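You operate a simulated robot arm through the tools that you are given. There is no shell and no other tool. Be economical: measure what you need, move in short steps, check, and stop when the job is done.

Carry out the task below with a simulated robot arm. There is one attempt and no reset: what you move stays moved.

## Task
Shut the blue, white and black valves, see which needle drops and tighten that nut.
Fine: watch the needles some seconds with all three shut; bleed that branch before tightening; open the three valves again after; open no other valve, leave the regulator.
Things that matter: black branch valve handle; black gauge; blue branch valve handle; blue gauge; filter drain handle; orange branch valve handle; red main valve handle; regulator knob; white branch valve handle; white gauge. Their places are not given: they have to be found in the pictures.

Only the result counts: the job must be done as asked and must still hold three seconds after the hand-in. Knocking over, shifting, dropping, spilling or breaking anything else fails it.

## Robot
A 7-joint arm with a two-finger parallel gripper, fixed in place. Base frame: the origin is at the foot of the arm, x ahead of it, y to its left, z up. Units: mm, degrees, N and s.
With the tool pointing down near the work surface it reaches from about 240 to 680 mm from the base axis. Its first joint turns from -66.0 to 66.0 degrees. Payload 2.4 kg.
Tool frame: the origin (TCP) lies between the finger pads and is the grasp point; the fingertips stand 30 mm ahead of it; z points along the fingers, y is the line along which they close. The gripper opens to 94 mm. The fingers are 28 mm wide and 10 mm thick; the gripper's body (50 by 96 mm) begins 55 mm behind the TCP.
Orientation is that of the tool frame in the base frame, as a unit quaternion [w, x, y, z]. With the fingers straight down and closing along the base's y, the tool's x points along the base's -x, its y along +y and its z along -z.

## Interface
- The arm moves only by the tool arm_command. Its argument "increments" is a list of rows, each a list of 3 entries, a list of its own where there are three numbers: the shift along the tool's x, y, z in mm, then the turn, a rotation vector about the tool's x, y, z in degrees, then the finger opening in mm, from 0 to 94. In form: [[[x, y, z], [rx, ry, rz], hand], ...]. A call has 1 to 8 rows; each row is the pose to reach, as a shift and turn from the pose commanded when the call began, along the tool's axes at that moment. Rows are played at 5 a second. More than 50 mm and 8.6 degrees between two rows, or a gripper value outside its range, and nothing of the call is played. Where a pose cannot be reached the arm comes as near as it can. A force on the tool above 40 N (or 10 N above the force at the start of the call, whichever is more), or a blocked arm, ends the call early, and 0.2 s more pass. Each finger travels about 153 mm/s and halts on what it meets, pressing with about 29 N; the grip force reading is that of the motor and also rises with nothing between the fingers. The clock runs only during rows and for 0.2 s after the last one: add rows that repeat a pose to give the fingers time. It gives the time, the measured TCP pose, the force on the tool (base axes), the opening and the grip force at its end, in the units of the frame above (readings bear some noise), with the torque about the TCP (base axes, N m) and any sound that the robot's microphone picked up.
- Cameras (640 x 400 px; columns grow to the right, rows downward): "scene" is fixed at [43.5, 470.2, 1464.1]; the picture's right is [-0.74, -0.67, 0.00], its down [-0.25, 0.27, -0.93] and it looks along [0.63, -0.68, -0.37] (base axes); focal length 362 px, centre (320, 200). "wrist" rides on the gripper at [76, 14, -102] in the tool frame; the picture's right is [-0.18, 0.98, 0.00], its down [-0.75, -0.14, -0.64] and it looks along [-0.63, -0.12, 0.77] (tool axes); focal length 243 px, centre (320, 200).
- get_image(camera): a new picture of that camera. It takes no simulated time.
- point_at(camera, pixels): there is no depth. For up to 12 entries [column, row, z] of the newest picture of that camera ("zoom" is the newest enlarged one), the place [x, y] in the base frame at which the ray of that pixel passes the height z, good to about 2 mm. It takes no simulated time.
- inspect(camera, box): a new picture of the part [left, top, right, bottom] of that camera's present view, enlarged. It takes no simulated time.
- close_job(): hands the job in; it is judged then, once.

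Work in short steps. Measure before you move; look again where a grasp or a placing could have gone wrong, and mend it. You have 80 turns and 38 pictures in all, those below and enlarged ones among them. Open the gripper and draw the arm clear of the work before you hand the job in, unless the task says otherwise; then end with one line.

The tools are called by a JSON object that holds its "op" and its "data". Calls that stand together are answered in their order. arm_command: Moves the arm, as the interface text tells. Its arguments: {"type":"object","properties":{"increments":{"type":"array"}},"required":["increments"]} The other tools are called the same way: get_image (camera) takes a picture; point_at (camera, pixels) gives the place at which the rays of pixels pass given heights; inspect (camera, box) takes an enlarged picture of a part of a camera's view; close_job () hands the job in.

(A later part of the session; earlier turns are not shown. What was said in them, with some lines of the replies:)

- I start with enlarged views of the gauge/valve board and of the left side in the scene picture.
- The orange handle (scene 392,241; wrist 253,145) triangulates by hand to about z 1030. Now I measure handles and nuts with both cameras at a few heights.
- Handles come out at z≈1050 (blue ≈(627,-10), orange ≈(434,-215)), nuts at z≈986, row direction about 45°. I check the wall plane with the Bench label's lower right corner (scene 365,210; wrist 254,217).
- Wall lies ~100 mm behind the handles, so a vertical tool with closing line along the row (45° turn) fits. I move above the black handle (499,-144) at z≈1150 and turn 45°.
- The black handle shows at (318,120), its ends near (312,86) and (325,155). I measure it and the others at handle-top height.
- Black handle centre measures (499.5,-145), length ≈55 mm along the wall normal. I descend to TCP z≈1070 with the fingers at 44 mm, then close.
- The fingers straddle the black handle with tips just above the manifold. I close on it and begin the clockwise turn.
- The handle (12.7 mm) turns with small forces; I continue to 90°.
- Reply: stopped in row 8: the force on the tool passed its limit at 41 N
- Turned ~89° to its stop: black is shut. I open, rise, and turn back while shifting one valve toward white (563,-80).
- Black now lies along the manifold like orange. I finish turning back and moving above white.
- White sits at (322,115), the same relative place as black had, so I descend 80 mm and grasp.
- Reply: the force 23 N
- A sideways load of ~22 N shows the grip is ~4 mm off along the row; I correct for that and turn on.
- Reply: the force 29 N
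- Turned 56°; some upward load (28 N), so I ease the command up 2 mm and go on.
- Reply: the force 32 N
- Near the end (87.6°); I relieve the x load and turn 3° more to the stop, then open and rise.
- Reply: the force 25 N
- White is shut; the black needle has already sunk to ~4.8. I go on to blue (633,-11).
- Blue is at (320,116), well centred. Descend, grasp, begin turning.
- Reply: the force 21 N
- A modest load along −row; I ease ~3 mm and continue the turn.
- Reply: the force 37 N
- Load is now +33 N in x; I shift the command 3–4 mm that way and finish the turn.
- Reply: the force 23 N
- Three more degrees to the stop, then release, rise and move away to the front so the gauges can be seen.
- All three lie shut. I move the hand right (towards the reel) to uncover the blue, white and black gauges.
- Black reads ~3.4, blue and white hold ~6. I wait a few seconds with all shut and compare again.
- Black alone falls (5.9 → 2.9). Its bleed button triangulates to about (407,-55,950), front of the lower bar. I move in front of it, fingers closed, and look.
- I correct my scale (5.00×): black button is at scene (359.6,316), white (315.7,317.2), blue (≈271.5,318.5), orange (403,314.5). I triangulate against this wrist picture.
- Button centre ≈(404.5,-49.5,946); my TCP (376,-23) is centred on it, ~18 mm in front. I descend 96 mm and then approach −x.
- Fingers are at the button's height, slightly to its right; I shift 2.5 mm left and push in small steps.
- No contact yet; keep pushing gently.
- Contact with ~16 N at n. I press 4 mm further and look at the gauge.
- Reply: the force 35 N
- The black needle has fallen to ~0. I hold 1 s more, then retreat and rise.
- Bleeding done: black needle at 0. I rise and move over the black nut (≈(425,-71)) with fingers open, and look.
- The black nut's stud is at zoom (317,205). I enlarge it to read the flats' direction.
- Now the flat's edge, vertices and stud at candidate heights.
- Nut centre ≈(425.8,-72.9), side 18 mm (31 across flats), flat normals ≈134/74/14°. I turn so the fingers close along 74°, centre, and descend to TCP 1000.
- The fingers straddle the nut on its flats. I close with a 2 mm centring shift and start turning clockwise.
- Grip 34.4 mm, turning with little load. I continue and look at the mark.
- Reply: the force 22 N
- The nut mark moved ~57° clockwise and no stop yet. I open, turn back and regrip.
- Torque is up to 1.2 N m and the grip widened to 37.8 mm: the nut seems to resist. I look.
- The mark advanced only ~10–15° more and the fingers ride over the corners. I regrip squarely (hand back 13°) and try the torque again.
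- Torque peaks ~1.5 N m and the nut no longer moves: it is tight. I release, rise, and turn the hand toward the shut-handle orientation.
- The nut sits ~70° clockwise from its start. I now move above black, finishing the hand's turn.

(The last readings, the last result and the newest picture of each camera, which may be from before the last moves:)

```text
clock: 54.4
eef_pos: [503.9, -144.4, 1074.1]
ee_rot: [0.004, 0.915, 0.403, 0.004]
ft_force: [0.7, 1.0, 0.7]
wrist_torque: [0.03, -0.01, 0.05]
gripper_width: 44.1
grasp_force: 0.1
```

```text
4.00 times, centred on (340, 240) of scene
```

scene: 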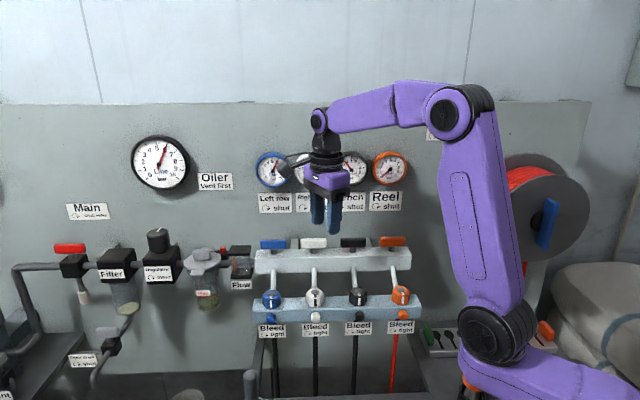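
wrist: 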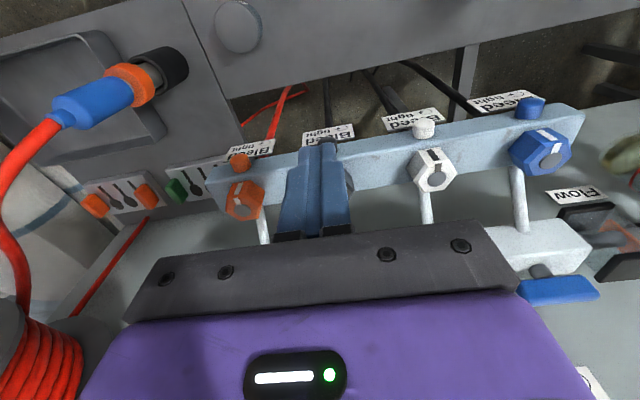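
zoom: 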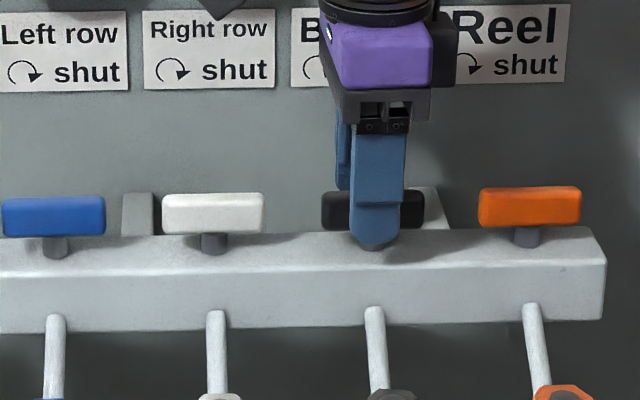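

Well centred on black. I lower 3 mm, grasp, and turn counter-clockwise.

{"op": "arm_command", "data": {"increments": [[[-2, 1, 3], [0, 0, 0], 44], [[-2, 1, 3], [0, 0, 0], 5], [[-2, 1, 3], [0, 0, 0], 5], [[-2, 1, 3], [0, 0, -8], 5], [[-2, 1, 3], [0, 0, -16], 5], [[-2, 1, 3], [0, 0, -24], 5], [[-2, 1, 3], [0, 0, -32], 5], [[-2, 1, 3], [0, 0, -40], 5]]}}

{"op": "arm_command", "data": {"increments": [[[0, 0, 0], [0, 0, -8], 5], [[0, 0, 0], [0, 0, -16], 5], [[0, 0, 0], [0, 0, -24], 5], [[0, 0, 0], [0, 0, -32], 5], [[0, 0, 0], [0, 0, -40], 5], [[0, 0, 0], [0, 0, -47], 5]]}}

```text
clock: 56.2
eef_pos: [501.2, -147.0, 1069.0]
ee_rot: [0.003, 0.721, 0.693, 0.001]
ft_force: [-11.5, 11.6, 8.3]
wrist_torque: [1.39, 0.88, 0.0]
gripper_width: 12.8
grasp_force: 44.7
```

```text
clock: 57.6
eef_pos: [500.3, -148.0, 1070.0]
ee_rot: [0.0, 0.387, 0.922, 0.0]
ft_force: [-24.2, 18.4, 5.4]
wrist_torque: [0.6, 0.65, -0.03]
gripper_width: 12.7
grasp_force: 45.0
```

At 88°; I relieve the load along n, turn 4° more to feel the stop, then release and rise.

{"op": "arm_command", "data": {"increments": [[[3, 0, 0], [0, 0, 0], 5], [[3, 0, 0], [0, 0, -4], 5], [[3, 0, 0], [0, 0, -4], 5]]}}

{"op": "arm_command", "data": {"increments": [[[0, 0, 0], [0, 0, 0], 44], [[0, 0, 0], [0, 0, 0], 44], [[0, 0, -40], [0, 0, 0], 44], [[0, 0, -80], [0, 0, 0], 44], [[0, 10, -80], [0, 0, 8], 44], [[0, 20, -80], [0, 0, 16], 44], [[0, 30, -80], [0, 0, 24], 44], [[0, 40, -80], [0, 0, 32], 44]]}}

{"op": "inspect", "data": {"camera": "scene", "box": [200, 140, 440, 290]}}

```text
clock: 58.4
eef_pos: [500.3, -147.4, 1069.5]
ee_rot: [0.006, 0.357, 0.934, -0.001]
ft_force: [-5.9, 0.2, -9.4]
wrist_torque: [0.48, 1.24, -1.42]
gripper_width: 13.5
grasp_force: 44.9
```

```text
clock: 60.2
eef_pos: [527.8, -116.1, 1150.7]
ee_rot: [0.005, 0.6, 0.8, 0.002]
ft_force: [-0.2, -0.1, 0.2]
wrist_torque: [-0.02, 0.0, 0.01]
gripper_width: 44.0
grasp_force: 0.1
```

```text
2.67 times, centred on (320, 215) of scene
```

zoom: 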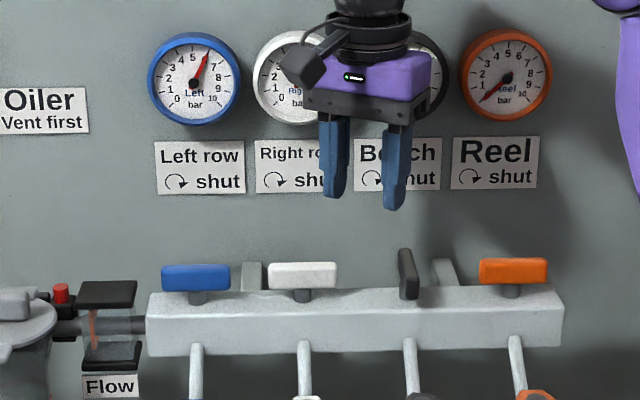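

Black is open at its stop, and the flow flap now hangs straight (earlier it was deflected). Next white (570,-79).

{"op": "arm_command", "data": {"increments": [[[3, 7, 0], [0, 0, 8], 44], [[6, 14, 0], [0, 0, 16], 44], [[9, 21, 0], [0, 0, 24], 44], [[12, 28, 0], [0, 0, 32], 44], [[15, 35, 0], [0, 0, 40], 44], [[18, 42, 0], [0, 0, 48], 44], [[23, 51, 0], [0, 0, 56], 44], [[23, 51, 0], [0, 0, 59], 44]]}}

{"op": "arm_command", "data": {"increments": [[[0, 0, 40], [0, 0, 0], 44], [[0, 0, 60], [0, 0, 0], 44], [[0, 0, 79], [0, 0, 0], 44], [[0, 0, 79], [0, 0, 0], 44]]}}

{"op": "inspect", "data": {"camera": "scene", "box": [240, 190, 400, 290]}}

```text
clock: 62.0
eef_pos: [572.1, -78.4, 1149.2]
ee_rot: [0.005, 0.916, 0.401, 0.004]
ft_force: [0.1, -0.4, -0.4]
wrist_torque: [0.01, -0.01, 0.01]
gripper_width: 44.2
grasp_force: 0.2
```

```text
clock: 63.0
eef_pos: [572.2, -78.2, 1070.6]
ee_rot: [0.005, 0.916, 0.402, 0.004]
ft_force: [0.9, -0.9, 0.2]
wrist_torque: [0.05, 0.04, 0.0]
gripper_width: 44.1
grasp_force: 0.0
```

```text
4.00 times, centred on (320, 240) of scene
```

zoom: 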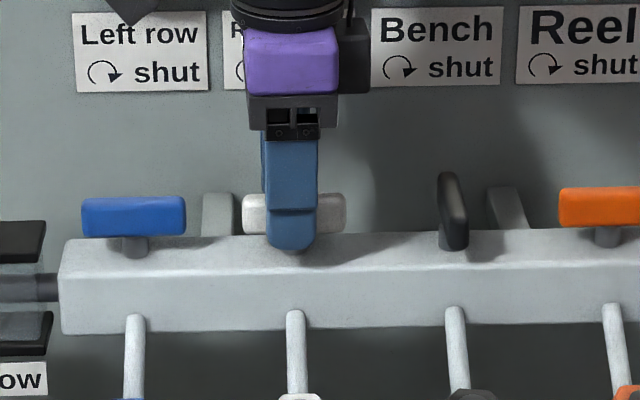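

White handle centre is ~3 mm toward −row from the hand; I shift and turn it open.

{"op": "arm_command", "data": {"increments": [[[-3, 0, 0], [0, 0, 0], 44], [[-3, 0, 0], [0, 0, 0], 5], [[-3, 0, 0], [0, 0, 0], 5], [[-3, 0, 0], [0, 0, -8], 5], [[-3, 0, 0], [0, 0, -16], 5], [[-3, 0, 0], [0, 0, -24], 5], [[-3, 0, 0], [0, 0, -32], 5], [[-3, 0, 0], [0, 0, -40], 5]]}}

{"op": "arm_command", "data": {"increments": [[[1, 0, 0], [0, 0, -8], 5], [[1, 0, 0], [0, 0, -16], 5], [[1, 0, 0], [0, 0, -24], 5], [[1, 0, 0], [0, 0, -32], 5], [[1, 0, 0], [0, 0, -40], 5], [[1, 0, 0], [0, 0, -47], 5]]}}

```text
clock: 64.8
eef_pos: [569.0, -80.3, 1069.8]
ee_rot: [0.004, 0.721, 0.693, 0.002]
ft_force: [8.0, 7.6, -9.9]
wrist_torque: [1.46, 0.63, 0.0]
gripper_width: 12.7
grasp_force: 44.8
```

```text
clock: 66.2
eef_pos: [568.7, -81.3, 1071.0]
ee_rot: [0.005, 0.386, 0.922, 0.0]
ft_force: [8.5, 6.4, -26.3]
wrist_torque: [-0.01, 0.03, 0.03]
gripper_width: 13.3
grasp_force: 45.7
```

Low loads; a little more to the stop, then release, rise and head for blue.

{"op": "arm_command", "data": {"increments": [[[0, 0, 0], [0, 0, -4], 5], [[0, 0, 0], [0, 0, -4], 5]]}}

{"op": "arm_command", "data": {"increments": [[[0, 0, 0], [0, 0, 0], 44], [[0, 0, 0], [0, 0, 0], 44], [[0, 0, -40], [0, 0, 0], 44], [[0, 0, -80], [0, 0, 0], 44], [[0, 10, -80], [0, 0, 8], 44], [[0, 20, -80], [0, 0, 16], 44], [[0, 30, -80], [0, 0, 24], 44], [[0, 40, -80], [0, 0, 32], 44]]}}

```text
clock: 66.8
eef_pos: [567.5, -82.4, 1070.6]
ee_rot: [0.004, 0.355, 0.935, 0.0]
ft_force: [9.6, 3.8, -24.8]
wrist_torque: [0.02, 0.55, -1.37]
gripper_width: 13.6
grasp_force: 45.6
```

```text
clock: 68.6
eef_pos: [595.1, -50.6, 1151.2]
ee_rot: [0.005, 0.599, 0.8, 0.002]
ft_force: [-1.9, -0.4, 0.1]
wrist_torque: [0.05, -0.01, 0.02]
gripper_width: 44.0
grasp_force: 0.1
```

White hit its open stop (−1.4 N m). Now above and down onto blue (637,-12).

{"op": "arm_command", "data": {"increments": [[[3, 7, 0], [0, 0, 8], 44], [[6, 14, 0], [0, 0, 16], 44], [[9, 21, 0], [0, 0, 24], 44], [[12, 28, 0], [0, 0, 32], 44], [[15, 35, 0], [0, 0, 40], 44], [[18, 42, 0], [0, 0, 48], 44], [[24, 50, 0], [0, 0, 56], 44], [[24, 51, 0], [0, 0, 59], 44]]}}

{"op": "arm_command", "data": {"increments": [[[0, 0, 40], [0, 0, 0], 44], [[0, 0, 60], [0, 0, 0], 44], [[0, 0, 79], [0, 0, 0], 44], [[0, 0, 79], [0, 0, 0], 44]]}}

{"op": "inspect", "data": {"camera": "scene", "box": [220, 190, 380, 290]}}

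```text
clock: 70.4
eef_pos: [637.0, -13.4, 1152.7]
ee_rot: [0.003, 0.916, 0.401, 0.004]
ft_force: [0.0, -0.5, -0.1]
wrist_torque: [0.03, 0.01, -0.01]
gripper_width: 44.3
grasp_force: 0.1
```

```text
clock: 71.4
eef_pos: [635.9, -15.2, 1071.5]
ee_rot: [0.003, 0.915, 0.403, 0.003]
ft_force: [-0.1, 0.8, -0.4]
wrist_torque: [-0.02, 0.02, -0.01]
gripper_width: 43.8
grasp_force: 0.1
```

```text
4.00 times, centred on (300, 240) of scene
```

zoom: 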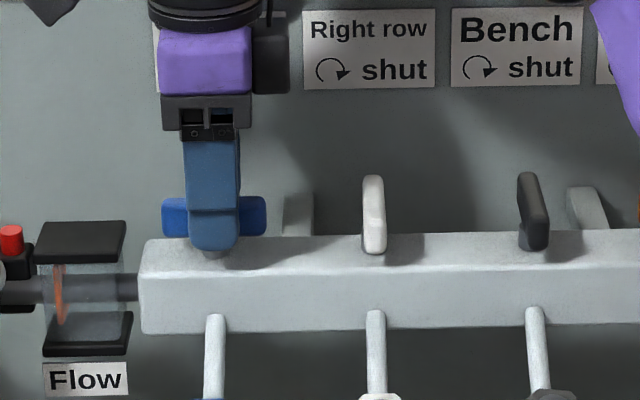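

Centred on blue; grasp and turn it open.

{"op": "arm_command", "data": {"increments": [[[0, 0, 0], [0, 0, 0], 44], [[0, 0, 0], [0, 0, 0], 5], [[0, 0, 0], [0, 0, 0], 5], [[0, 0, 0], [0, 0, -8], 5], [[0, 0, 0], [0, 0, -16], 5], [[0, 0, 0], [0, 0, -24], 5], [[0, 0, 0], [0, 0, -32], 5], [[0, 0, 0], [0, 0, -40], 5]]}}

{"op": "arm_command", "data": {"increments": [[[0, 0, 0], [0, 0, -8], 5], [[0, 0, 0], [0, 0, -16], 5], [[0, 0, 0], [0, 0, -24], 5], [[0, 0, 0], [0, 0, -32], 5], [[0, 0, 0], [0, 0, -40], 5], [[0, 0, 0], [0, 0, -47], 5]]}}

{"op": "arm_command", "data": {"increments": [[[0, 0, 0], [0, 0, -4], 5], [[0, 0, 0], [0, 0, -4], 5]]}}

```text
clock: 73.2
eef_pos: [636.4, -15.8, 1070.9]
ee_rot: [0.005, 0.722, 0.692, 0.001]
ft_force: [-7.7, -9.4, -6.1]
wrist_torque: [1.07, 0.84, -0.01]
gripper_width: 12.9
grasp_force: 44.9
```

```text
clock: 74.6
eef_pos: [636.3, -15.1, 1072.5]
ee_rot: [0.004, 0.386, 0.923, -0.001]
ft_force: [-11.7, -12.1, -10.3]
wrist_torque: [0.29, 1.06, 0.06]
gripper_width: 12.9
grasp_force: 44.9
```

```text
clock: 75.2
eef_pos: [637.2, -14.2, 1072.0]
ee_rot: [0.005, 0.355, 0.935, -0.001]
ft_force: [-7.8, -9.5, -16.4]
wrist_torque: [0.02, 0.94, -1.45]
gripper_width: 13.5
grasp_force: 44.8
```

Blue is at its open stop. I release, rise and draw back toward the robot's side, uncovering the gauges.

{"op": "arm_command", "data": {"increments": [[[0, 0, 0], [0, 0, 0], 44], [[0, 0, 0], [0, 0, 0], 44], [[0, 0, -40], [0, 0, 0], 44], [[0, 0, -80], [0, 0, 0], 44], [[30, -30, -80], [0, 0, 0], 44], [[60, -65, -85], [0, 0, 0], 44], [[75, -105, -90], [0, 0, 0], 44], [[75, -150, -100], [0, 0, 0], 44]]}}

{"op": "arm_command", "data": {"increments": [[[0, -45, 0], [0, 0, 0], 44], [[0, -90, 0], [0, 0, 0], 44], [[0, -130, 0], [0, 0, 0], 44], [[0, -160, 0], [0, 0, 0], 44], [[0, -160, 0], [0, 0, 0], 44]]}}

{"op": "inspect", "data": {"camera": "scene", "box": [200, 140, 440, 290]}}

```text
clock: 77.0
eef_pos: [479.2, -75.1, 1172.7]
ee_rot: [0.007, 0.354, 0.935, -0.001]
ft_force: [0.4, -0.8, 0.1]
wrist_torque: [0.0, 0.02, -0.01]
gripper_width: 44.0
grasp_force: 0.1
```

```text
clock: 78.2
eef_pos: [371.2, -193.4, 1172.7]
ee_rot: [0.006, 0.354, 0.935, 0.0]
ft_force: [-0.4, 0.1, -0.6]
wrist_torque: [-0.01, 0.01, -0.01]
gripper_width: 43.9
grasp_force: 0.1
```

```text
2.67 times, centred on (320, 215) of scene
```

zoom: 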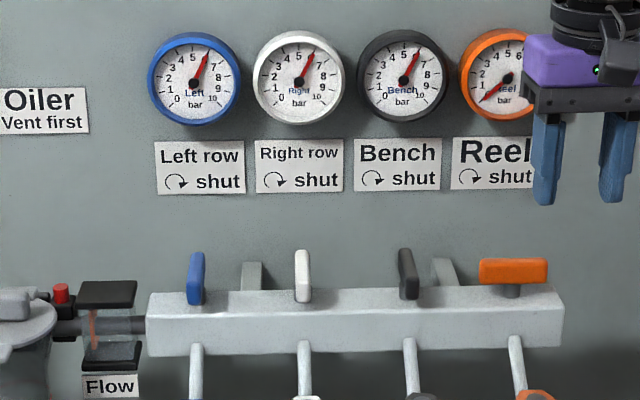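

All three handles are open, all three gauges are back at ~6 bar, and the flow flap hangs straight. I open the gripper fully and hand in.

{"op": "arm_command", "data": {"increments": [[[10, 0, -30], [0, 0, 0], 94], [[20, 0, -60], [0, 0, 0], 94]]}}

{"op": "close_job", "data": {}}

```text
clock: 78.8
eef_pos: [357.5, -182.8, 1230.1]
ee_rot: [0.005, 0.355, 0.935, 0.0]
ft_force: [-1.0, -0.5, 0.6]
wrist_torque: [-0.03, 0.0, -0.01]
gripper_width: 93.8
grasp_force: 0.0
```

```text
The job is handed in.
```

The black (Bench) needle was the one that dropped, so I bled that branch to 0 and tightened its nut about 70° to a firm stop; blue, white and black are open again at about 6 bar, and the orange valve and regulator were not touched.
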